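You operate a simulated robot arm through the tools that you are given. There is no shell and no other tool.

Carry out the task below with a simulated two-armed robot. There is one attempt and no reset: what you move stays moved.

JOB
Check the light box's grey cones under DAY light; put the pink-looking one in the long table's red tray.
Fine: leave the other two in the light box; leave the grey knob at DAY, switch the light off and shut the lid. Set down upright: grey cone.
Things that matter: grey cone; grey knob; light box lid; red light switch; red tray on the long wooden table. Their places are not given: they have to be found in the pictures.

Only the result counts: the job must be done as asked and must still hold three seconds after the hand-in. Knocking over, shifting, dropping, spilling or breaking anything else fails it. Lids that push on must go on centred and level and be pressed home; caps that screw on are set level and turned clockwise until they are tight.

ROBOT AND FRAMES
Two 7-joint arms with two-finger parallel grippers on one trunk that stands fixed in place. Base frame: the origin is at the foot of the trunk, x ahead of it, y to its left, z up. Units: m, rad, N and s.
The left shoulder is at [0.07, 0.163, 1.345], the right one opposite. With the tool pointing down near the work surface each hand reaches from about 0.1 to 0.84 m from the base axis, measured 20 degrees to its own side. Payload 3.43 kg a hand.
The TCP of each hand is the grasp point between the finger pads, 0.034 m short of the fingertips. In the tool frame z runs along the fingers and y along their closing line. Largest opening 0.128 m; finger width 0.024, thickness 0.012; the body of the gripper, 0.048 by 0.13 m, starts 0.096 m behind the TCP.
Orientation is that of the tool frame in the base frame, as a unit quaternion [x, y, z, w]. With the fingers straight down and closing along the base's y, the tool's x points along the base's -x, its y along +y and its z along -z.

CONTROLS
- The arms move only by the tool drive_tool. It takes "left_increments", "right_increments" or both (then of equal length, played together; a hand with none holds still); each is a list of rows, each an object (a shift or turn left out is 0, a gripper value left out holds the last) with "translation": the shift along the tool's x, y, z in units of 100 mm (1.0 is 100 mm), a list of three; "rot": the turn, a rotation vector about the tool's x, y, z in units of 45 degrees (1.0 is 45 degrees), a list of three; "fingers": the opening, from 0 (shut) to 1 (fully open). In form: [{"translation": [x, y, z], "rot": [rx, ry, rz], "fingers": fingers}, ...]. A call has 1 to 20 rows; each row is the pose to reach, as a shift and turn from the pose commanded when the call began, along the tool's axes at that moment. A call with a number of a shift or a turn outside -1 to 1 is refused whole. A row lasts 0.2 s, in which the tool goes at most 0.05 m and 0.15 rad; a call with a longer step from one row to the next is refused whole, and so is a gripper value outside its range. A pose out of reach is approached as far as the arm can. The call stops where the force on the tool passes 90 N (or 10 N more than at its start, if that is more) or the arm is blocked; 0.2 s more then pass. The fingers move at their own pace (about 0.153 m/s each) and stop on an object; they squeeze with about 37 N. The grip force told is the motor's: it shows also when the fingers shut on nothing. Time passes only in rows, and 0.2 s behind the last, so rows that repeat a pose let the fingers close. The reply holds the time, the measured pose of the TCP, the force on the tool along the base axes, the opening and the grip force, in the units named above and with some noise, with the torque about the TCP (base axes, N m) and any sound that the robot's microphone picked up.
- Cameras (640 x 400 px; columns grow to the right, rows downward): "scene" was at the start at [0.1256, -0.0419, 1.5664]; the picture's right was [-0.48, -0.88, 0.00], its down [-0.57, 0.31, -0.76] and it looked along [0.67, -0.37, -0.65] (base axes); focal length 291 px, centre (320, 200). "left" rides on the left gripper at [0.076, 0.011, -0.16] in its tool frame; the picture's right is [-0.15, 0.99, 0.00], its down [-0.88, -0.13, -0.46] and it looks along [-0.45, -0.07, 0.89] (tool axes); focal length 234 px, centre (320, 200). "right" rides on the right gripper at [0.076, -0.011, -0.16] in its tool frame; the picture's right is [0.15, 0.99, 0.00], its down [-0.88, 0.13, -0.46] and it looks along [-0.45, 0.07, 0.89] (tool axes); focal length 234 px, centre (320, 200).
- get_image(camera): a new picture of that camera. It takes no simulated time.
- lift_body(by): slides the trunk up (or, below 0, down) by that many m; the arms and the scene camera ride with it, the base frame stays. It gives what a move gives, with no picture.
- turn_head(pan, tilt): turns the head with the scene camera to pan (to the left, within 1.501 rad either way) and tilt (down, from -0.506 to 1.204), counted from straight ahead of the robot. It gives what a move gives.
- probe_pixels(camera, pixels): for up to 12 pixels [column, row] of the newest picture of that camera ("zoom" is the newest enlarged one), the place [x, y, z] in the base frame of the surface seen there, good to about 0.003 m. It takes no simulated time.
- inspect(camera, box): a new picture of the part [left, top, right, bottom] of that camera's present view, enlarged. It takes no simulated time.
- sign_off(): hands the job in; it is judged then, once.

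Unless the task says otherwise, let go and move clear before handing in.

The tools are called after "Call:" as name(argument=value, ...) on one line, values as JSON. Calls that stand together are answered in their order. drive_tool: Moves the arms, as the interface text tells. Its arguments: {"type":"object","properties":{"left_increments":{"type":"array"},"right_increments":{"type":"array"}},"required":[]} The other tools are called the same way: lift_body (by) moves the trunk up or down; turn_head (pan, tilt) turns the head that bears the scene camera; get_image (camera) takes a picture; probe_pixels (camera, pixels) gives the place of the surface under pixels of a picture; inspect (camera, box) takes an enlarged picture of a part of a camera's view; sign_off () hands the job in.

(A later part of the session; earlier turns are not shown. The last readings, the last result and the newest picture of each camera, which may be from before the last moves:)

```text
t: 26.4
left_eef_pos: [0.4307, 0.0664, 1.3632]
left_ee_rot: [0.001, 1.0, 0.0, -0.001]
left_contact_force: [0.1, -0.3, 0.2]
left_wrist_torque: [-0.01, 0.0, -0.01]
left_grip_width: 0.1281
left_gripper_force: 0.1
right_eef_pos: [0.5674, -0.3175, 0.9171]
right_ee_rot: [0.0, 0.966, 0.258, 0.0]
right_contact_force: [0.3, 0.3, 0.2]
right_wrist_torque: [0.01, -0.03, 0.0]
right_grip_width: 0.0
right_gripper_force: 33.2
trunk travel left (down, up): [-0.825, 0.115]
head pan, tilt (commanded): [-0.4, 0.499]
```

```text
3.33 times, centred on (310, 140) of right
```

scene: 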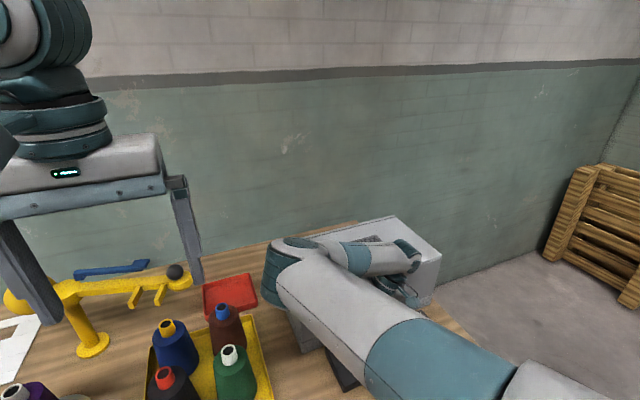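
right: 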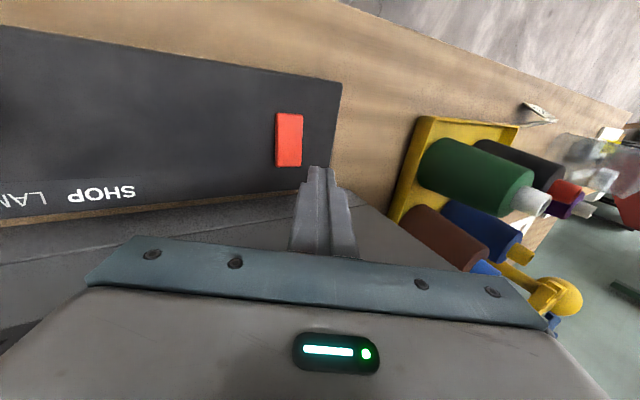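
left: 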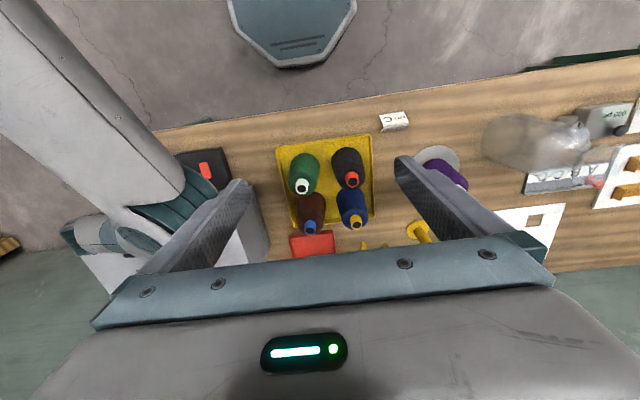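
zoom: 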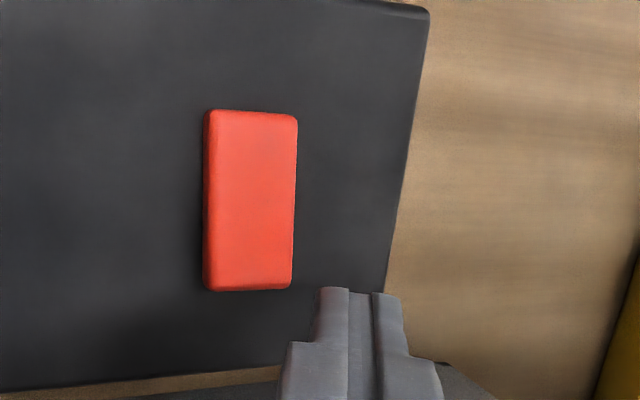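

The rocker spans x 0.525–0.571, high at its far end (z 0.8425); the forearm is well above everything. I'll press straight down by about 47 mm at the far end.

Call:
drive_tool(right_increments=[{"translation": [0, -0.1, 0.173]}, {"translation": [0, -0.175, 0.303]}, {"translation": [0, -0.2, 0.346]}, {"translation": [0, -0.22, 0.381]}, {"translation": [0, -0.235, 0.407]}, {"translation": [0, -0.235, 0.407]}])

Call:
get_image(camera="right")

```text
t: 27.8
left_eef_pos: [0.4278, 0.0662, 1.3635]
left_ee_rot: [0.0, 1.0, 0.0, 0.0]
left_contact_force: [0.1, 0.4, 0.1]
left_wrist_torque: [0.03, -0.01, -0.01]
left_grip_width: 0.1276
left_gripper_force: 0.1
right_eef_pos: [0.5679, -0.3178, 0.8736]
right_ee_rot: [-0.001, 0.966, 0.257, 0.002]
right_contact_force: [1.8, -1.4, 15.9]
right_wrist_torque: [0.1, 0.09, 0.02]
right_grip_width: 0.0001
right_gripper_force: 33.0
trunk travel left (down, up): [-0.825, 0.115]
head pan, tilt (commanded): [-0.4, 0.499]
```

```text
taken
```

right: 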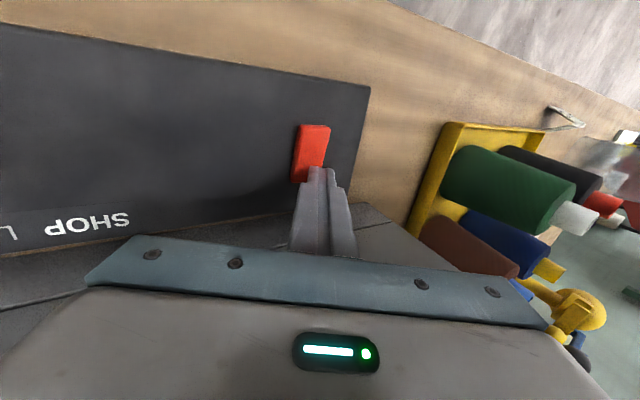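

The rocker has tipped (its near end now stands up at right [312,135]) with 16 N of contact. I'll lift off and check it.

Call:
drive_tool(right_increments=[{"translation": [0, 0.2, -0.35]}, {"translation": [0, 0.4, -0.7]}, {"translation": [0, 0.5, -0.87]}])

Call:
get_image(camera="right")

Call:
inspect(camera="right", box=[200, 40, 400, 190])

```text
t: 28.6
left_eef_pos: [0.4306, 0.0668, 1.3633]
left_ee_rot: [0.0, 1.0, 0.0, 0.001]
left_contact_force: [-0.2, 0.1, 0.5]
left_wrist_torque: [0.02, -0.01, 0.01]
left_grip_width: 0.1279
left_gripper_force: 0.0
right_eef_pos: [0.5678, -0.3191, 0.9723]
right_ee_rot: [0.0, 0.966, 0.259, 0.0]
right_contact_force: [0.5, -0.2, -0.7]
right_wrist_torque: [0.01, 0.02, 0.0]
right_grip_width: 0.0
right_gripper_force: 33.1
trunk travel left (down, up): [-0.825, 0.115]
head pan, tilt (commanded): [-0.4, 0.499]
```

```text
taken
```

right: 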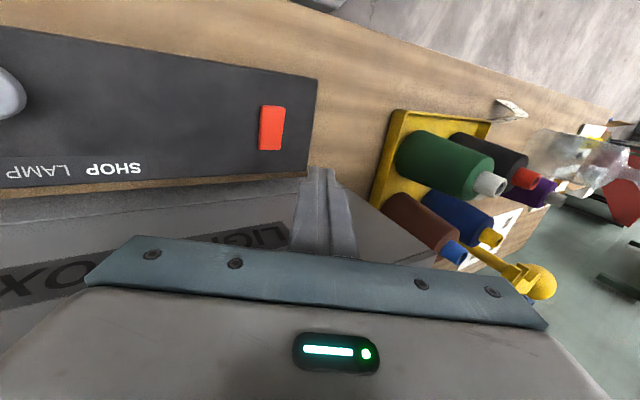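

```text
2.67 times, centred on (300, 115) of right
```

zoom: 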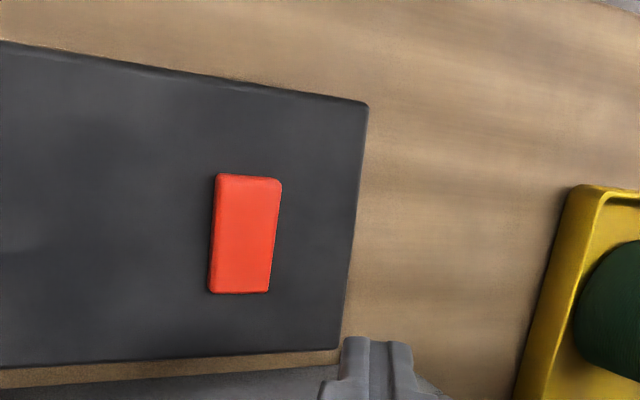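

Call:
probe_pixels(camera="zoom", pixels=[[248, 182], [244, 235], [240, 285], [218, 235], [268, 235]])

```text
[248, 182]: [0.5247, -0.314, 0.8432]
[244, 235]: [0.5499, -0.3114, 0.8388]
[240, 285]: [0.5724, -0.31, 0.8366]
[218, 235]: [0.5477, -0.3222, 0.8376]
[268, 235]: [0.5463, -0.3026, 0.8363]
```

The rocker has flipped: near end now z 0.843, far end 0.837. Next I'll raise and straighten the right hand so that I can look at the box lid and handle from above.

Call:
drive_tool(right_increments=[{"translation": [0, 0.03, -0.3], "rot": [0.17, 0, 0]}, {"translation": [0, 0.06, -0.6], "rot": [0.34, 0, 0]}, {"translation": [0, 0.1, -0.98], "rot": [0.51, 0, 0]}, {"translation": [0, 0.1, -0.98], "rot": [0.667, 0, 0]}])

Call:
drive_tool(right_increments=[{"translation": [0, -0.3, -0.35]}, {"translation": [0, -0.6, -0.7]}, {"translation": [0, -0.8, -1.0]}])

Call:
get_image(camera="right")

Call:
get_image(camera="scene")

```text
t: 29.6
left_eef_pos: [0.4288, 0.0665, 1.3626]
left_ee_rot: [0.0, 1.0, 0.0, 0.0]
left_contact_force: [0.1, 0.1, -0.5]
left_wrist_torque: [-0.02, 0.0, 0.02]
left_grip_width: 0.1277
left_gripper_force: 0.1
right_eef_pos: [0.5658, -0.3571, 1.0621]
right_ee_rot: [0.001, 1.0, -0.002, 0.0]
right_contact_force: [0.0, 0.6, 0.4]
right_wrist_torque: [-0.02, -0.01, 0.04]
right_grip_width: 0.0
right_gripper_force: 33.4
trunk travel left (down, up): [-0.825, 0.115]
head pan, tilt (commanded): [-0.4, 0.499]
```

```text
t: 30.4
left_eef_pos: [0.4297, 0.0643, 1.3624]
left_ee_rot: [0.0, 1.0, 0.0, -0.001]
left_contact_force: [-1.0, -0.3, 0.0]
left_wrist_torque: [-0.01, 0.02, 0.0]
left_grip_width: 0.1279
left_gripper_force: 0.0
right_eef_pos: [0.5671, -0.4369, 1.1624]
right_ee_rot: [0.0, 1.0, -0.001, 0.0]
right_contact_force: [0.6, -0.1, 0.5]
right_wrist_torque: [-0.01, -0.03, 0.01]
right_grip_width: 0.0001
right_gripper_force: 32.8
trunk travel left (down, up): [-0.825, 0.115]
head pan, tilt (commanded): [-0.4, 0.499]
```

```text
taken
```

right: 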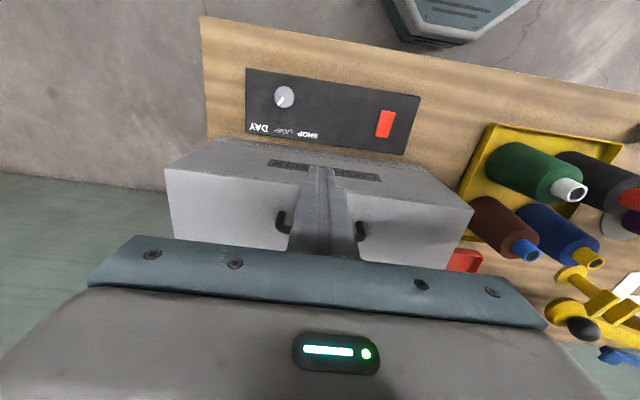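

```text
taken
```

scene: 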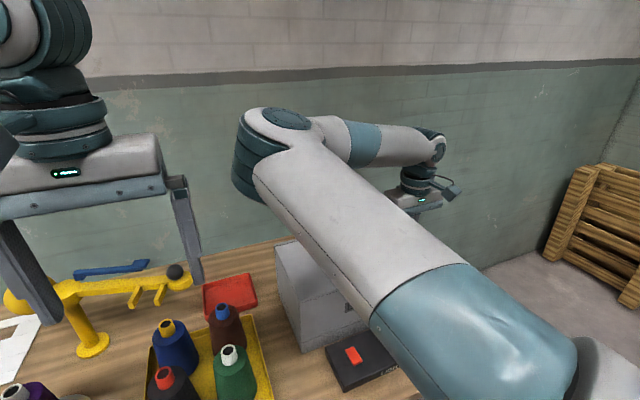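

The straightened hand is now at (0.567,-0.437,1.162) and in a better posture. I'll measure the box edges visible in both pictures to locate the lid and hinge.

Call:
probe_pixels(camera="scene", pixels=[[277, 246], [293, 243], [300, 262], [330, 283], [303, 350], [284, 305], [325, 300], [350, 356], [355, 306]])

Call:
probe_pixels(camera="right", pixels=[[167, 170], [225, 245], [175, 235], [282, 225], [360, 232], [470, 210], [440, 255], [372, 240], [275, 235], [284, 97], [400, 195]])

Call:
inspect(camera="right", box=[150, 120, 490, 280])

```text
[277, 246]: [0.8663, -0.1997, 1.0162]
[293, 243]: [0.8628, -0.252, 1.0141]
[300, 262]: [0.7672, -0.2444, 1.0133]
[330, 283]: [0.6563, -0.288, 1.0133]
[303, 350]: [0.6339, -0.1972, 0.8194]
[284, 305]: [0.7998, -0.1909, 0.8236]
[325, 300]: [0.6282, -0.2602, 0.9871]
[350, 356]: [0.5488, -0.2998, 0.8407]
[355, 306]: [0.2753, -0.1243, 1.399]
```

```text
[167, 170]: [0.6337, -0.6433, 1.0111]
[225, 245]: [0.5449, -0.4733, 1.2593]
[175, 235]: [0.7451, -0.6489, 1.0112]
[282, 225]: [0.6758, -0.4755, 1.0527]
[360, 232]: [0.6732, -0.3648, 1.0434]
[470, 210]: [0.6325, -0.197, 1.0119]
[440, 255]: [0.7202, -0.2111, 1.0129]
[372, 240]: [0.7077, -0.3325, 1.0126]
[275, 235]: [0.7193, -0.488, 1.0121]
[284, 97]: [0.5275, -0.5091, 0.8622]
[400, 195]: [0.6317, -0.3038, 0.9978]
```

```text
1.88 times, centred on (320, 200) of right
```

zoom: 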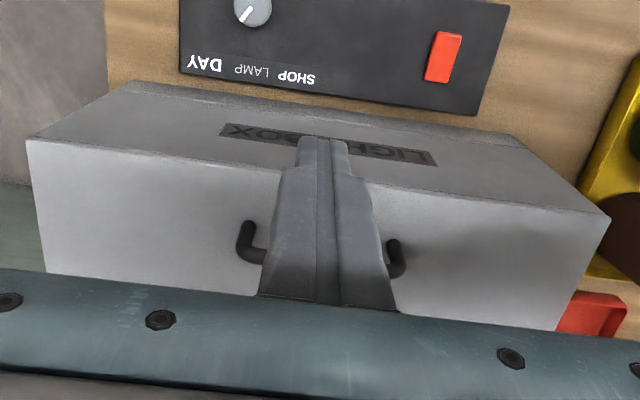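

The box spans x 0.63–0.87, y −0.65 to −0.19, top z 1.012; the lid hinges at the back and the handle bar runs along y at x≈0.677, y −0.48 to −0.36, z≈1.05. I'll yaw the hand 90° with open fingers and hover over the handle.

Call:
drive_tool(right_increments=[{"translation": [-0.2, 0.05, -0.1], "rot": [0, 0, 0.18], "fingers": 0.5}, {"translation": [-0.4, 0.1, -0.2], "rot": [0, 0, 0.36]}, {"translation": [-0.6, 0.17, -0.2], "rot": [0, 0, 0.54]}, {"translation": [-0.8, 0.17, -0.2], "rot": [0, 0, 0.72]}, {"translation": [-1.0, 0.17, -0.2], "rot": [0, 0, 0.9]}, {"translation": [-1.0, 0.17, -0.2], "rot": [0, 0, 1.0]}])

Call:
drive_tool(right_increments=[{"rot": [0, 0, 0.18]}, {"rot": [0, 0, 0.36]}, {"rot": [0, 0, 0.54]}, {"rot": [0, 0, 0.72]}, {"rot": [0, 0, 0.9]}, {"rot": [0, 0, 1.0]}])

Call:
get_image(camera="right")

Call:
get_image(camera="scene")

```text
t: 31.8
left_eef_pos: [0.4297, 0.0665, 1.362]
left_ee_rot: [0.0, 1.0, 0.001, 0.0]
left_contact_force: [-0.1, -0.5, 0.5]
left_wrist_torque: [-0.02, -0.01, 0.0]
left_grip_width: 0.128
left_gripper_force: 0.2
right_eef_pos: [0.6676, -0.4213, 1.1828]
right_ee_rot: [0.384, 0.923, 0.0, 0.0]
right_contact_force: [-0.1, 0.3, -0.2]
right_wrist_torque: [0.0, 0.0, 0.0]
right_grip_width: 0.0643
right_gripper_force: 0.0
trunk travel left (down, up): [-0.825, 0.115]
head pan, tilt (commanded): [-0.4, 0.499]
```

```text
t: 33.2
left_eef_pos: [0.4308, 0.0675, 1.3623]
left_ee_rot: [-0.001, 1.0, -0.001, 0.0]
left_contact_force: [0.6, -0.4, -0.2]
left_wrist_torque: [-0.01, -0.05, 0.0]
left_grip_width: 0.1278
left_gripper_force: 0.0
right_eef_pos: [0.5115, -0.4282, 1.1626]
right_ee_rot: [0.664, 0.748, 0.019, 0.011]
right_contact_force: [0.6, 0.9, 0.0]
right_wrist_torque: [-0.05, -0.02, -0.01]
right_grip_width: 0.0641
right_gripper_force: 0.0
right hand out of reach, approached as far as the arm can: row 2, 3, 4, 5, 6
trunk travel left (down, up): [-0.825, 0.115]
head pan, tilt (commanded): [-0.4, 0.499]
```

```text
taken
```

right: 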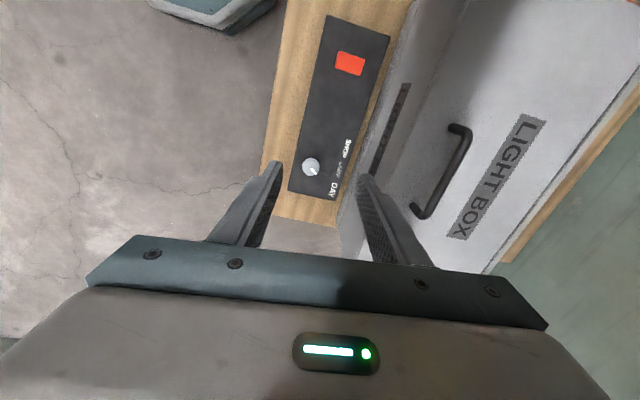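

```text
taken
```

scene: 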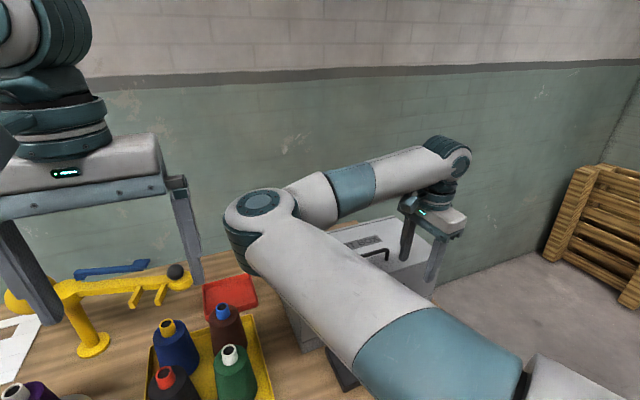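

The +90° yaw runs out of reach, but this view shows the lid and handle clearly (right [440,175]). I'll measure the handle here, then turn the other way.

Call:
probe_pixels(camera="right", pixels=[[462, 160], [440, 195], [450, 128], [418, 210], [470, 135], [425, 217], [515, 180], [545, 150], [510, 240], [560, 200], [395, 150], [500, 100]])

Call:
drive_tool(right_increments=[{"translation": [0, 0.2, -0.1], "rot": [0, 0, -0.18]}, {"translation": [0, 0.4, -0.2], "rot": [0, 0, -0.36]}, {"translation": [0, 0.6, -0.2], "rot": [0, 0, -0.54]}, {"translation": [0, 0.8, -0.2], "rot": [0, 0, -0.72]}, {"translation": [0, 0.8, -0.2], "rot": [0, 0, -0.9]}, {"translation": [0, 0.8, -0.2], "rot": [0, 0, -1.0]}])

```text
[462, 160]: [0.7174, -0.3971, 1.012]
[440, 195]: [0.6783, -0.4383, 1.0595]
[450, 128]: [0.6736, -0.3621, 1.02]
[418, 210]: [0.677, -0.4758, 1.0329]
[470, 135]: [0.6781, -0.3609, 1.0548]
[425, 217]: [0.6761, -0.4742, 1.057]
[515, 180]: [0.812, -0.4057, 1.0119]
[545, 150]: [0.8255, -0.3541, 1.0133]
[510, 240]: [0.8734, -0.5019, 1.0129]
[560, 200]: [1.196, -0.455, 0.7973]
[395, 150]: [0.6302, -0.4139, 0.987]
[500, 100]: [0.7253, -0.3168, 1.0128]
```

```text
t: 34.6
left_eef_pos: [0.4307, 0.0641, 1.3629]
left_ee_rot: [0.0, 1.0, 0.0, 0.0]
left_contact_force: [-0.3, 0.8, 1.0]
left_wrist_torque: [0.02, 0.0, 0.02]
left_grip_width: 0.1279
left_gripper_force: 0.0
right_eef_pos: [0.5916, -0.4176, 1.187]
right_ee_rot: [0.327, 0.945, 0.012, 0.017]
right_contact_force: [-0.8, -0.6, 0.8]
right_wrist_torque: [0.01, 0.0, -0.03]
right_grip_width: 0.064
right_gripper_force: 0.2
trunk travel left (down, up): [-0.825, 0.115]
head pan, tilt (commanded): [-0.4, 0.499]
```

The handle bar is at x≈0.678, y −0.475 to −0.361, top z 1.06. I'll keep turning counter-clockwise toward −90° yaw.

Call:
drive_tool(right_increments=[{"rot": [0, 0, -0.18]}, {"rot": [0, 0, -0.36]}, {"rot": [0, 0, -0.54]}, {"rot": [0, 0, -0.72]}, {"rot": [0, 0, -0.9]}, {"rot": [0, 0, -1.0]}])

Call:
drive_tool(right_increments=[{"rot": [0, 0, -0.18]}, {"rot": [0, 0, -0.36]}, {"rot": [0, 0, -0.54]}, {"rot": [0, 0, -0.72]}, {"rot": [0, 0, -0.9]}, {"rot": [0, 0, -1.0]}])

Call:
get_image(camera="right")

Call:
get_image(camera="scene")

```text
t: 36.0
left_eef_pos: [0.4303, 0.0662, 1.3631]
left_ee_rot: [0.0, 1.0, 0.0, 0.001]
left_contact_force: [0.4, -0.2, 0.5]
left_wrist_torque: [-0.02, -0.01, -0.01]
left_grip_width: 0.1281
left_gripper_force: 0.0
right_eef_pos: [0.5911, -0.4171, 1.188]
right_ee_rot: [-0.06, 0.998, 0.004, 0.021]
right_contact_force: [-0.4, -0.5, 0.1]
right_wrist_torque: [0.01, 0.0, -0.02]
right_grip_width: 0.0639
right_gripper_force: 0.1
trunk travel left (down, up): [-0.825, 0.115]
head pan, tilt (commanded): [-0.4, 0.499]
```

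```text
t: 37.4
left_eef_pos: [0.4302, 0.0664, 1.3633]
left_ee_rot: [0.0, 1.0, 0.0, 0.0]
left_contact_force: [-0.9, -0.7, -0.5]
left_wrist_torque: [0.0, 0.02, -0.03]
left_grip_width: 0.1278
left_gripper_force: 0.0
right_eef_pos: [0.5901, -0.4181, 1.1871]
right_ee_rot: [-0.437, 0.899, -0.003, 0.022]
right_contact_force: [0.4, 1.2, -0.7]
right_wrist_torque: [-0.01, -0.01, 0.0]
right_grip_width: 0.0642
right_gripper_force: 0.0
trunk travel left (down, up): [-0.825, 0.115]
head pan, tilt (commanded): [-0.4, 0.499]
```

```text
taken
```

right: 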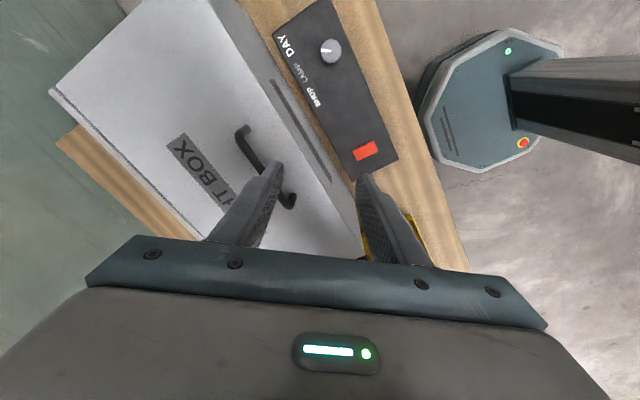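

```text
taken
```

scene: 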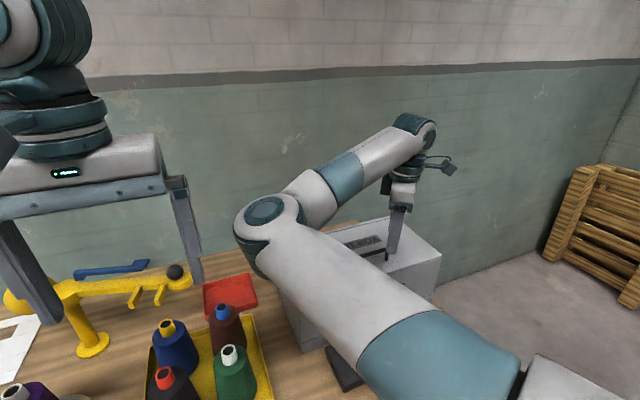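

The −52° yaw is reached fine, with a small residual tilt of about 2.5°. I'll null the tilt, then finish the yaw to −90°.

Call:
drive_tool(right_increments=[{"rot": [-0.031, 0.047, 0]}])

Call:
drive_tool(right_increments=[{"rot": [0, 0, -0.18]}, {"rot": [0, 0, -0.36]}, {"rot": [0, 0, -0.54]}, {"rot": [0, 0, -0.72]}, {"rot": [0, 0, -0.84]}])

Call:
get_image(camera="right")

```text
t: 37.8
left_eef_pos: [0.4308, 0.0661, 1.362]
left_ee_rot: [0.001, 1.0, 0.001, 0.0]
left_contact_force: [1.1, 0.3, 0.2]
left_wrist_torque: [0.03, 0.03, 0.02]
left_grip_width: 0.128
left_gripper_force: 0.2
right_eef_pos: [0.5912, -0.418, 1.1868]
right_ee_rot: [-0.437, 0.9, -0.001, -0.001]
right_contact_force: [0.9, 0.2, -0.2]
right_wrist_torque: [-0.01, 0.03, 0.02]
right_grip_width: 0.0641
right_gripper_force: 0.0
trunk travel left (down, up): [-0.825, 0.115]
head pan, tilt (commanded): [-0.4, 0.499]
```

```text
t: 39.0
left_eef_pos: [0.4301, 0.0668, 1.3625]
left_ee_rot: [0.001, 1.0, 0.0, 0.0]
left_contact_force: [-0.9, 0.1, 0.0]
left_wrist_torque: [0.04, -0.01, 0.01]
left_grip_width: 0.1282
left_gripper_force: 0.1
right_eef_pos: [0.592, -0.4197, 1.1883]
right_ee_rot: [-0.705, 0.709, -0.001, 0.0]
right_contact_force: [-0.3, -0.3, -0.5]
right_wrist_torque: [-0.03, 0.01, 0.0]
right_grip_width: 0.064
right_gripper_force: 0.0
trunk travel left (down, up): [-0.825, 0.115]
head pan, tilt (commanded): [-0.4, 0.499]
```

```text
taken
```

right: 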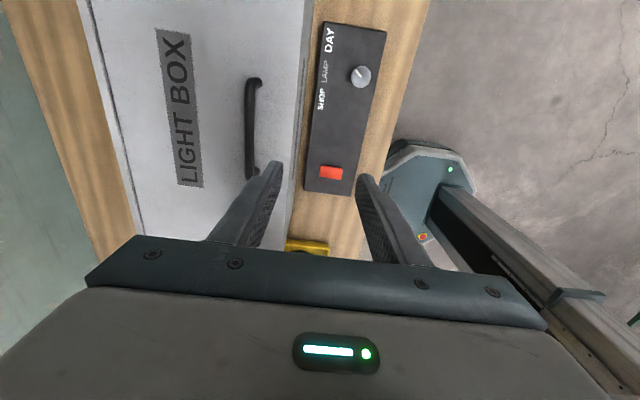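

Now yawed −90°, the fingers straddle along x. I'll move over the bar (x 0.678, y −0.418) and descend around it.

Call:
drive_tool(right_increments=[{"translation": [0, -0.43, 0]}, {"translation": [0, -0.86, 0.1]}, {"translation": [0, -0.86, 0.4]}])

Call:
get_image(camera="right")

Call:
get_image(camera="scene")

```text
t: 39.8
left_eef_pos: [0.4296, 0.0654, 1.3614]
left_ee_rot: [0.0, 1.0, 0.001, 0.0]
left_contact_force: [0.4, -0.3, -0.3]
left_wrist_torque: [0.01, 0.0, 0.0]
left_grip_width: 0.1281
left_gripper_force: 0.1
right_eef_pos: [0.6768, -0.4183, 1.1462]
right_ee_rot: [-0.705, 0.709, 0.0, -0.001]
right_contact_force: [-0.5, -0.6, 0.2]
right_wrist_torque: [-0.03, 0.02, -0.01]
right_grip_width: 0.064
right_gripper_force: 0.0
trunk travel left (down, up): [-0.825, 0.115]
head pan, tilt (commanded): [-0.4, 0.499]
```

```text
taken
```

right: 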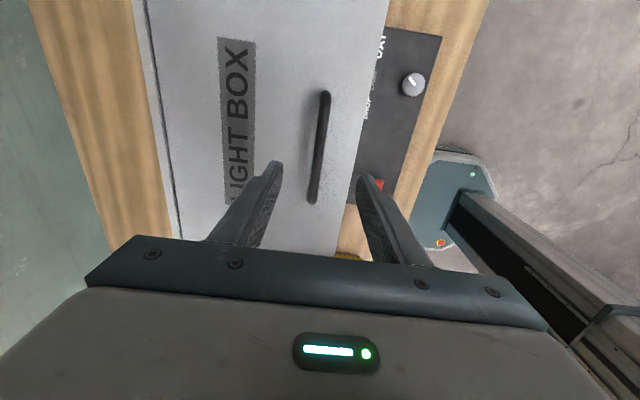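

```text
taken
```

scene: 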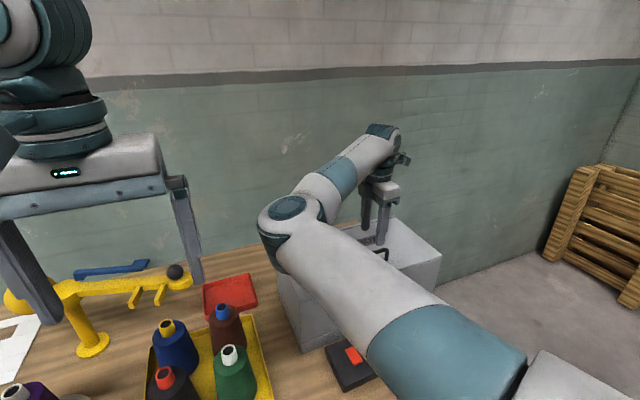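

The bar (right [318,150]) is centred between the fingers. I'll check the rear seam line (right [160,150]) and then descend onto the bar and close.

Call:
probe_pixels(camera="right", pixels=[[140, 30], [158, 130], [170, 200], [135, 80], [150, 170], [325, 97], [312, 200], [318, 150]])

Call:
drive_tool(right_increments=[{"translation": [0, 0, 0.35]}, {"translation": [0, 0, 0.7]}, {"translation": [0, 0, 0.89]}, {"translation": [0, 0, 0.89]}])

Call:
get_image(camera="right")

```text
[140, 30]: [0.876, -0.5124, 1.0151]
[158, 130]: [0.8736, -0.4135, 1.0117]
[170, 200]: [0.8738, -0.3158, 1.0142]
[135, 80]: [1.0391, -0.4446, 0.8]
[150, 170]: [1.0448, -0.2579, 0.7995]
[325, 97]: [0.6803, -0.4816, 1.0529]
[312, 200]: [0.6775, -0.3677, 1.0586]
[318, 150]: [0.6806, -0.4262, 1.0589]
```

```text
t: 40.8
left_eef_pos: [0.4299, 0.0665, 1.3621]
left_ee_rot: [0.0, 1.0, -0.001, -0.001]
left_contact_force: [-0.2, -0.6, 0.3]
left_wrist_torque: [0.02, -0.02, 0.01]
left_grip_width: 0.1279
left_gripper_force: 0.0
right_eef_pos: [0.6756, -0.4189, 1.0582]
right_ee_rot: [-0.705, 0.709, 0.0, 0.0]
right_contact_force: [0.8, 0.3, 0.9]
right_wrist_torque: [0.02, -0.01, 0.0]
right_grip_width: 0.0639
right_gripper_force: 0.1
trunk travel left (down, up): [-0.825, 0.115]
head pan, tilt (commanded): [-0.4, 0.499]
```

```text
taken
```

right: 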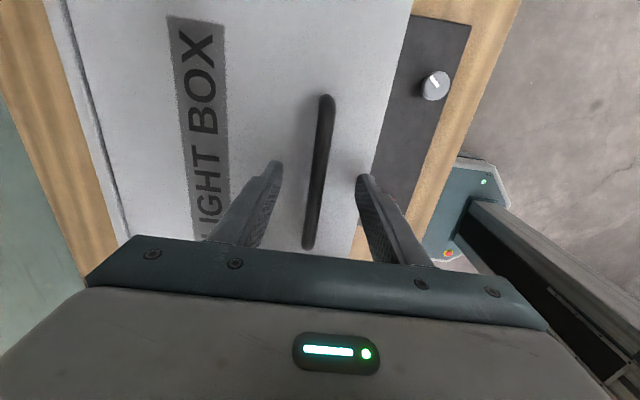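

The fingers straddle the bar at the right height. The hinge line is at x≈0.875, z≈1.012, so the bar swings on a 0.20 m radius; I'll close the grip and lift the lid about 10°.

Call:
drive_tool(right_increments=[{"fingers": 0}, {"fingers": 0}, {"fingers": 0}, {"translation": [0, -0.05, -0.15]}, {"translation": [0, -0.1, -0.3]}, {"translation": [0, -0.1, -0.3]}])

Call:
get_image(camera="right")

Call:
get_image(camera="scene")

```text
t: 42.2
left_eef_pos: [0.4309, 0.0658, 1.3626]
left_ee_rot: [0.0, 1.0, 0.0, -0.001]
left_contact_force: [-0.1, -0.4, 0.8]
left_wrist_torque: [0.03, -0.02, -0.02]
left_grip_width: 0.1279
left_gripper_force: 0.0
right_eef_pos: [0.6871, -0.4183, 1.0878]
right_ee_rot: [-0.705, 0.71, 0.002, 0.0]
right_contact_force: [2.1, 1.0, -8.5]
right_wrist_torque: [1.04, 0.13, 0.33]
right_grip_width: 0.0118
right_gripper_force: 45.1
trunk travel left (down, up): [-0.825, 0.115]
head pan, tilt (commanded): [-0.4, 0.499]
```

```text
taken
```

right: 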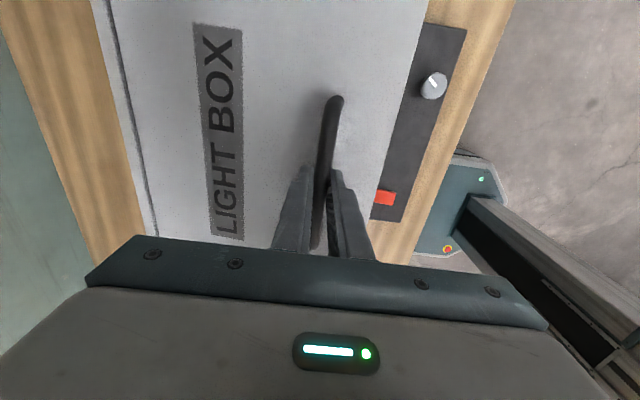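

```text
taken
```

scene: 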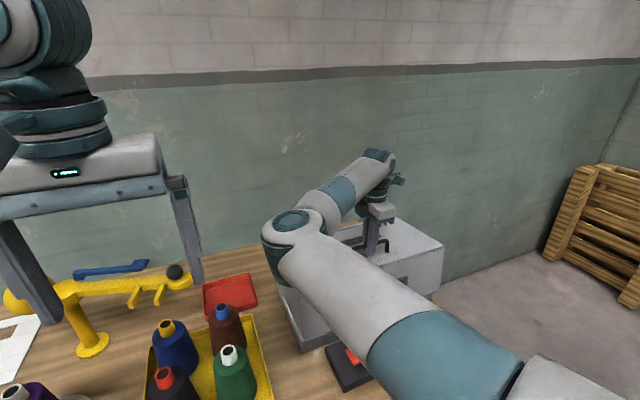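

The lid is rising easily (about 8.5 N at the handle). I'll follow the arc up to about 30°.

Call:
drive_tool(right_increments=[{"translation": [0, -0.07, -0.16]}, {"translation": [0, -0.157, -0.31]}, {"translation": [0, -0.255, -0.455]}, {"translation": [0, -0.367, -0.59]}, {"translation": [0, -0.367, -0.59]}])

Call:
get_image(camera="right")

Call:
get_image(camera="scene")

```text
t: 43.4
left_eef_pos: [0.4259, 0.0678, 1.3646]
left_ee_rot: [0.0, 1.0, -0.001, 0.002]
left_contact_force: [0.2, 0.5, 0.6]
left_wrist_torque: [0.01, 0.02, 0.01]
left_grip_width: 0.1279
left_gripper_force: 0.1
right_eef_pos: [0.7207, -0.4187, 1.1504]
right_ee_rot: [-0.704, 0.711, -0.003, 0.0]
right_contact_force: [-15.2, 2.6, 7.7]
right_wrist_torque: [0.19, 0.26, 0.2]
right_grip_width: 0.0116
right_gripper_force: 45.2
trunk travel left (down, up): [-0.825, 0.115]
head pan, tilt (commanded): [-0.4, 0.499]
```

```text
taken
```

right: 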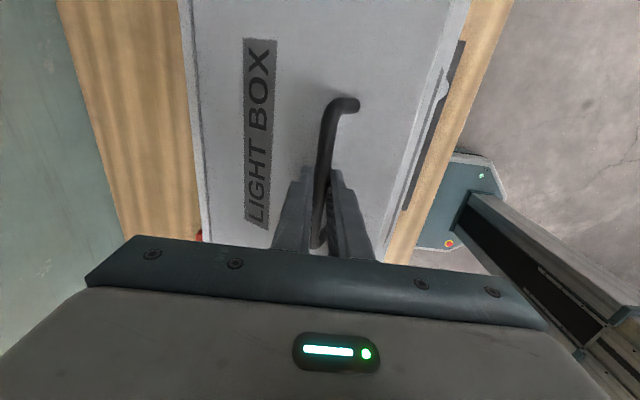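

```text
taken
```

scene: 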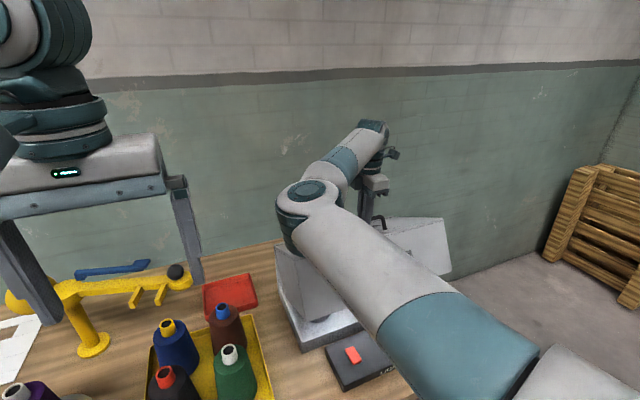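

At this point the reading shows a −15 N pull along x, and in the scene picture the front wall seems to rise with the top (scene [330,320]). I'll enlarge that to understand what the lid really is.

Call:
inspect(camera="scene", box=[250, 200, 470, 400])

Call:
probe_pixels(camera="scene", pixels=[[277, 246], [300, 250], [285, 310], [303, 352], [330, 325], [300, 330], [440, 220], [448, 268], [400, 265], [430, 245], [320, 290], [360, 320]])

Call:
get_image(camera="left")

```text
2.00 times, centred on (360, 300) of scene
```

zoom: 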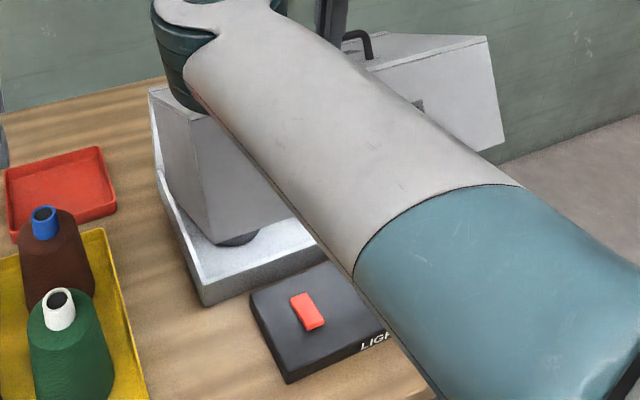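

```text
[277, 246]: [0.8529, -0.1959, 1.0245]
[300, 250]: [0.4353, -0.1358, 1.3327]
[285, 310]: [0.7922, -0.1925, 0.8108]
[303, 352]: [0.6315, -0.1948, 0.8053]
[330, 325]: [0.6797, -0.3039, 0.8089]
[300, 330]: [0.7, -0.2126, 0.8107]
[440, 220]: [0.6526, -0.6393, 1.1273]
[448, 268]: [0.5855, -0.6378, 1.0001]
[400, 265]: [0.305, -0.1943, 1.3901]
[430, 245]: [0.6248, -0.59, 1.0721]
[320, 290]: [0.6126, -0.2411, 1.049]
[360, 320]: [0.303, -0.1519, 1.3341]
```

```text
taken
```

left: 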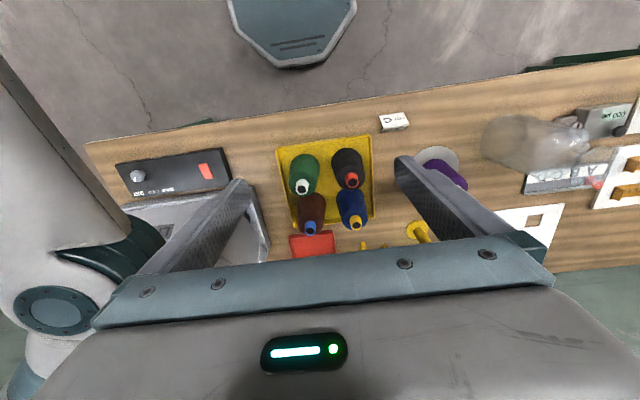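

The enlarged view shows the "lid" is the whole hood (top, front and sides), hinged at the top rear; the base tray's floor (z≈0.81) is brightly lit, so the light is on. From the corner positions I get ~28° open with the hinge at about (0.875, 1.028). I'll follow the corrected arc to about 50°, tilting the fingers forward a little for reach.

Call:
drive_tool(right_increments=[{"translation": [0, -0.0, -0.07], "rot": [0.06, 0, 0]}, {"translation": [0, -0.1, -0.16], "rot": [0.12, 0, 0]}, {"translation": [0, -0.2, -0.27], "rot": [0.18, 0, 0]}, {"translation": [0, -0.33, -0.38], "rot": [0.24, 0, 0]}, {"translation": [0, -0.47, -0.48], "rot": [0.3, 0, 0]}, {"translation": [0, -0.47, -0.48], "rot": [0.3, 0, 0]}])

Call:
get_image(camera="scene")

Call:
get_image(camera="right")

```text
t: 44.8
left_eef_pos: [0.4295, 0.0661, 1.3627]
left_ee_rot: [0.0, 1.0, 0.001, 0.001]
left_contact_force: [-0.3, -0.4, 0.0]
left_wrist_torque: [-0.02, 0.0, -0.01]
left_grip_width: 0.1279
left_gripper_force: 0.0
right_eef_pos: [0.7698, -0.4185, 1.197]
right_ee_rot: [-0.701, 0.704, -0.085, 0.083]
right_contact_force: [-9.8, 1.3, 3.3]
right_wrist_torque: [-0.32, 0.14, -0.35]
right_grip_width: 0.0115
right_gripper_force: 44.4
trunk travel left (down, up): [-0.825, 0.115]
head pan, tilt (commanded): [-0.4, 0.499]
```

```text
taken
```

scene: 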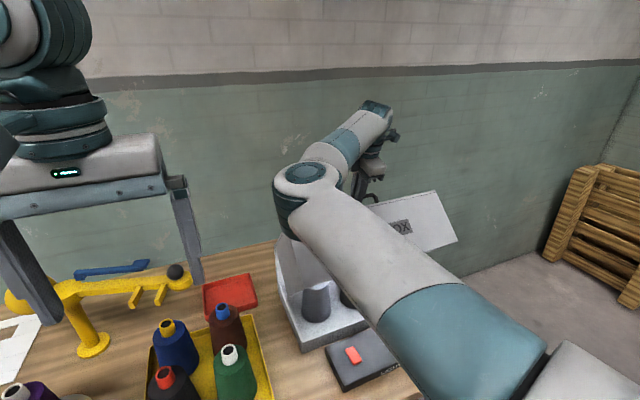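

```text
taken
```

right: 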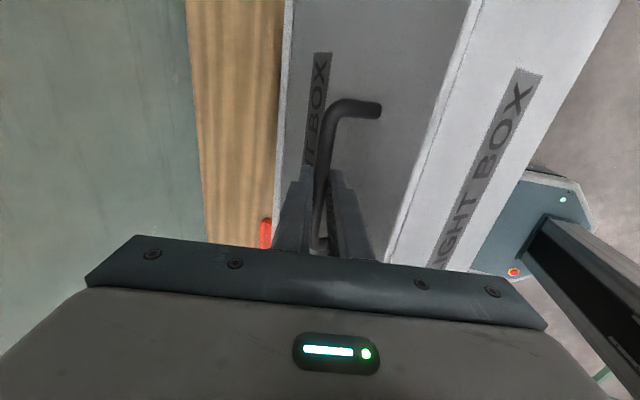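

The lid is about 50° open, still pulling shut with roughly 6 N, and a grey cone shows in the base (scene [315,300]). I'll continue along the arc to about 78°.

Call:
drive_tool(right_increments=[{"translation": [0, -0.16, -0.055], "rot": [0.04, 0, 0]}, {"translation": [0, -0.323, -0.102], "rot": [0.08, 0, 0]}, {"translation": [0, -0.5, -0.12], "rot": [0.11, 0, 0]}, {"translation": [0, -0.669, -0.126], "rot": [0.14, 0, 0]}, {"translation": [0, -0.83, -0.12], "rot": [0.15, 0, 0]}, {"translation": [0, -0.95, -0.11], "rot": [0.15, 0, 0]}, {"translation": [0, -0.95, -0.11], "rot": [0.15, 0, 0]}])

Call:
get_image(camera="scene")

Call:
get_image(camera="right")

```text
t: 46.4
left_eef_pos: [0.4297, 0.0663, 1.3624]
left_ee_rot: [0.0, 1.0, 0.0, 0.0]
left_contact_force: [-1.6, 0.3, 0.1]
left_wrist_torque: [0.04, 0.01, 0.05]
left_grip_width: 0.1281
left_gripper_force: 0.1
right_eef_pos: [0.8629, -0.4185, 1.227]
right_ee_rot: [-0.694, 0.698, -0.125, 0.124]
right_contact_force: [-3.9, 4.0, -4.5]
right_wrist_torque: [0.2, 0.09, -0.32]
right_grip_width: 0.0117
right_gripper_force: 45.3
trunk travel left (down, up): [-0.825, 0.115]
head pan, tilt (commanded): [-0.4, 0.499]
```

```text
taken
```

scene: 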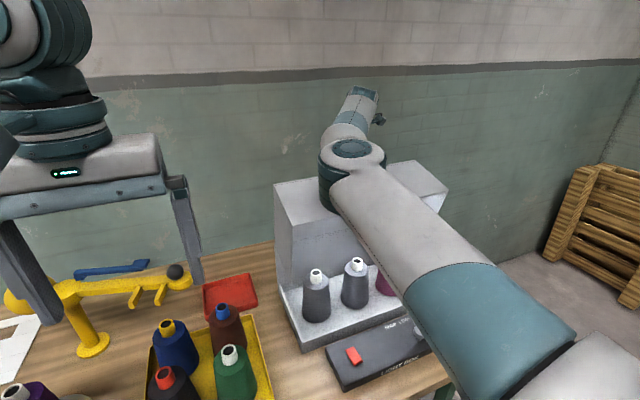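

```text
taken
```

right: 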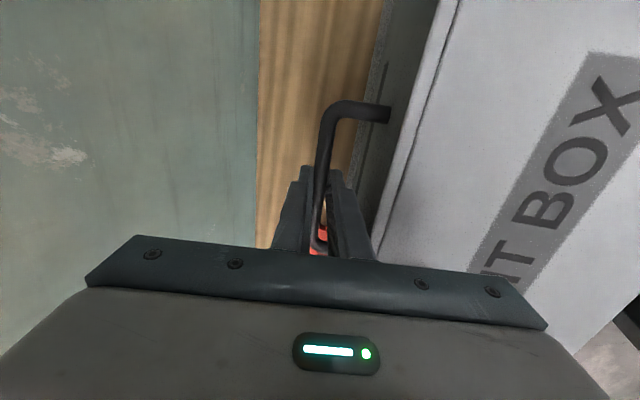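

The lid is at about 79° and the cones are visible: two grey ones (scene [316,298], [355,285]) and a third with a pink/magenta look (scene [385,285]) partly behind the arm. I'll enlarge that.

Call:
inspect(camera="scene", box=[265, 220, 425, 350])

Call:
get_image(camera="left")

Call:
probe_pixels(camera="scene", pixels=[[316, 272], [317, 290], [317, 318], [357, 263], [355, 280], [355, 302], [384, 285], [390, 293], [283, 290], [303, 350], [420, 165], [447, 190]])

```text
3.08 times, centred on (345, 285) of scene
```

zoom: 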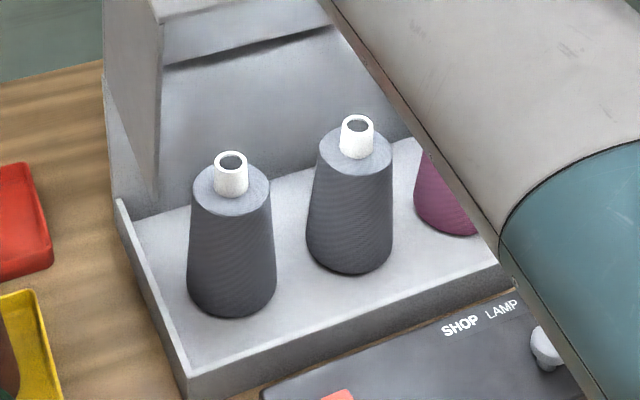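

```text
taken
```

left: 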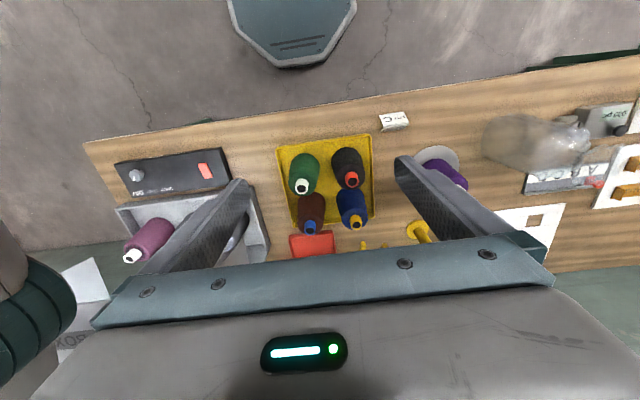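

```text
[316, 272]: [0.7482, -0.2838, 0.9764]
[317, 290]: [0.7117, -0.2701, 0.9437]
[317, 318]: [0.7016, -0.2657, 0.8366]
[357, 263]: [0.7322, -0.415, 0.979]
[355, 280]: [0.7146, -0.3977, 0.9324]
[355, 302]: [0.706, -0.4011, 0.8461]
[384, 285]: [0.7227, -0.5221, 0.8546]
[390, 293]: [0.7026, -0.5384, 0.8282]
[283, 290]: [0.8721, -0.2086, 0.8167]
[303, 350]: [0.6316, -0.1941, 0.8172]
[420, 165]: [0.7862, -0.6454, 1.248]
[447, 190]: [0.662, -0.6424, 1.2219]
```

The third cone (enlarged [450,200]) clearly looks pink/magenta under DAY while the other two stay grey; it stands near y≈−0.55. Now I'll push the lid on past vertical and watch the force to learn whether it stays open.

Call:
drive_tool(right_increments=[{"translation": [0, -0.1, 0.02]}, {"translation": [0, -0.197, 0.044]}, {"translation": [0, -0.28, 0.08]}, {"translation": [0, -0.355, 0.12]}, {"translation": [0, -0.355, 0.12]}])

Call:
get_image(camera="scene")

Call:
get_image(camera="right")

```text
t: 47.6
left_eef_pos: [0.4309, 0.0655, 1.3615]
left_ee_rot: [0.0, 1.0, -0.001, 0.0]
left_contact_force: [0.2, 0.3, 0.6]
left_wrist_torque: [0.0, -0.02, 0.01]
left_grip_width: 0.1282
left_gripper_force: 0.1
right_eef_pos: [0.8908, -0.4191, 1.2275]
right_ee_rot: [-0.693, 0.699, -0.125, 0.125]
right_contact_force: [-3.8, 1.2, -7.7]
right_wrist_torque: [1.19, 0.11, 0.15]
right_grip_width: 0.0116
right_gripper_force: 45.2
right hand out of reach, approached as far as the arm can: row 4, 5
trunk travel left (down, up): [-0.825, 0.115]
head pan, tilt (commanded): [-0.4, 0.499]
```

```text
taken
```

scene: 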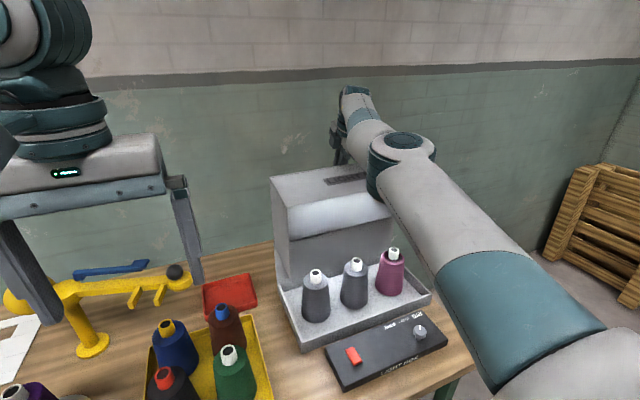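

```text
taken
```

right: 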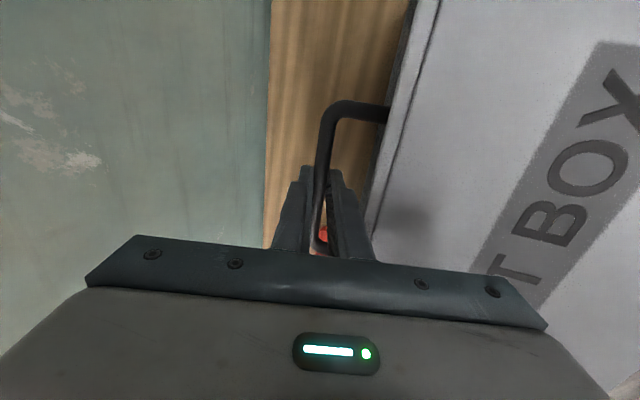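

The right arm hit its reach limit with the lid at about 87°, and gravity still pulls it shut with ~4 N. In the clear scene view the three cones show: grey [315,295], grey [355,283], pink [390,272]. The left hand will have to push the lid further, so I'll measure the right elbow, lid and cones first.

Call:
inspect(camera="scene", box=[255, 150, 455, 360])

Call:
probe_pixels(camera="scene", pixels=[[403, 140], [380, 190], [345, 95], [350, 140], [275, 178], [290, 238], [370, 225], [330, 170], [388, 270], [395, 250], [385, 295], [280, 200]])

```text
1.90 times, centred on (355, 255) of scene
```

zoom: 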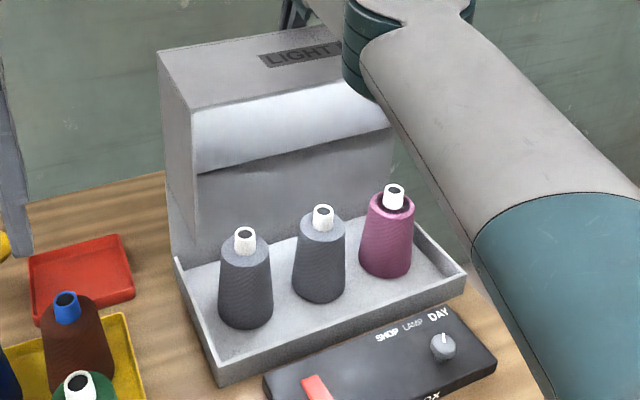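

```text
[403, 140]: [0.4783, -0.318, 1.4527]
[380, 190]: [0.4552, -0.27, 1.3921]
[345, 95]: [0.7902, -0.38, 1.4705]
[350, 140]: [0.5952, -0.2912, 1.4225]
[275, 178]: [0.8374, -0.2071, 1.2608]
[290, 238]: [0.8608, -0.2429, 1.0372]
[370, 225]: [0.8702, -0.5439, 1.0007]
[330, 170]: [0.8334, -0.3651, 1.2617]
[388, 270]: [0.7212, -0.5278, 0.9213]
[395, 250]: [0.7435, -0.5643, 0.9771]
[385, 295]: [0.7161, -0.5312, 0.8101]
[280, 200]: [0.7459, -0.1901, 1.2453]
```

The hood's open mouth now faces me (inside panel at x≈0.87, z 1.03–1.26), and the right elbow is high at (0.48,-0.32,1.45), leaving room. I'll swing the left hand forward and pitch it up so its closed fingers point ahead, ready to push inside the hood.

Call:
drive_tool(left_increments=[{"translation": [-0.16, -0.06, 0.1], "rot": [0, -0.17, 0], "fingers": 0}, {"translation": [-0.33, -0.12, 0.2], "rot": [0, -0.34, 0]}, {"translation": [-0.5, -0.18, 0.3], "rot": [0, -0.51, 0]}, {"translation": [-0.66, -0.24, 0.4], "rot": [0, -0.68, 0]}, {"translation": [-0.83, -0.3, 0.5], "rot": [0, -0.85, 0]}, {"translation": [-1.0, -0.36, 0.62], "rot": [0, -1.0, 0]}])

Call:
get_image(camera="scene")

```text
t: 49.0
left_eef_pos: [0.5306, 0.0291, 1.3001]
left_ee_rot: [-0.001, 0.923, 0.0, 0.384]
left_contact_force: [0.1, -0.3, 0.8]
left_wrist_torque: [0.03, 0.02, 0.0]
left_grip_width: 0.0002
left_gripper_force: 32.6
right_eef_pos: [0.891, -0.4182, 1.2283]
right_ee_rot: [-0.693, 0.699, -0.125, 0.124]
right_contact_force: [0.9, -3.9, 1.6]
right_wrist_torque: [-0.08, -0.05, -0.41]
right_grip_width: 0.0117
right_gripper_force: 44.9
trunk travel left (down, up): [-0.825, 0.115]
head pan, tilt (commanded): [-0.4, 0.499]
```

```text
taken
```

scene: 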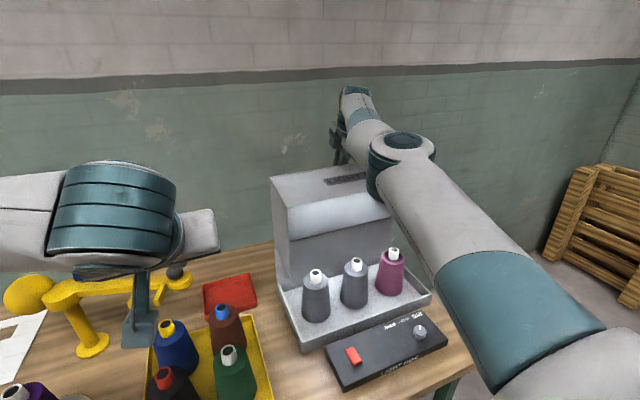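

The left hand pitched up 45° cleanly, and the right hand's reading now shows almost no closing pull (x +0.9 N). I'll test safely whether the lid stays by itself: open the right fingers just slightly, with the bar still captured between them.

Call:
drive_tool(right_increments=[{"fingers": 0.25}, {"fingers": 0.25}, {"fingers": 0.25}, {"fingers": 0.25}, {"fingers": 0.25}])

Call:
get_image(camera="right")

Call:
get_image(camera="scene")

```text
t: 50.2
left_eef_pos: [0.53, 0.0303, 1.2994]
left_ee_rot: [0.0, 0.924, 0.0, 0.383]
left_contact_force: [0.4, 0.1, 0.3]
left_wrist_torque: [-0.04, 0.01, -0.04]
left_grip_width: 0.0
left_gripper_force: 32.9
right_eef_pos: [0.8919, -0.4182, 1.2263]
right_ee_rot: [-0.694, 0.698, -0.125, 0.123]
right_contact_force: [1.5, -0.7, 0.1]
right_wrist_torque: [0.03, -0.01, 0.0]
right_grip_width: 0.0322
right_gripper_force: 0.0
trunk travel left (down, up): [-0.825, 0.115]
head pan, tilt (commanded): [-0.4, 0.499]
```

```text
taken
```

right: 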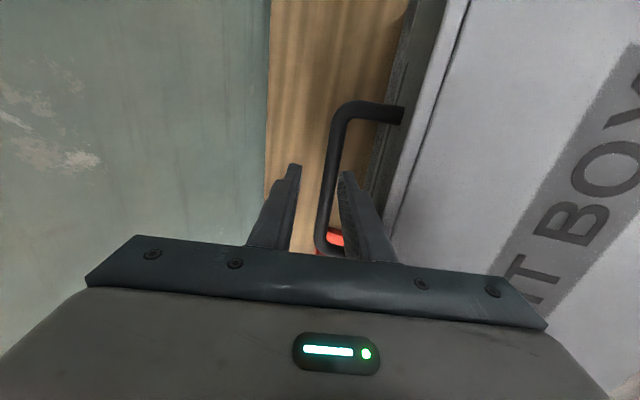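

```text
taken
```

scene: 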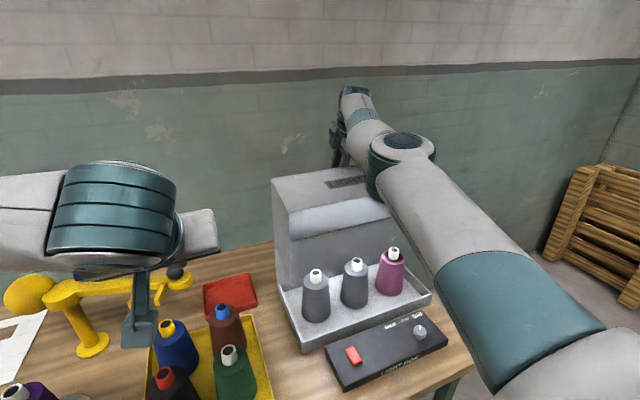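

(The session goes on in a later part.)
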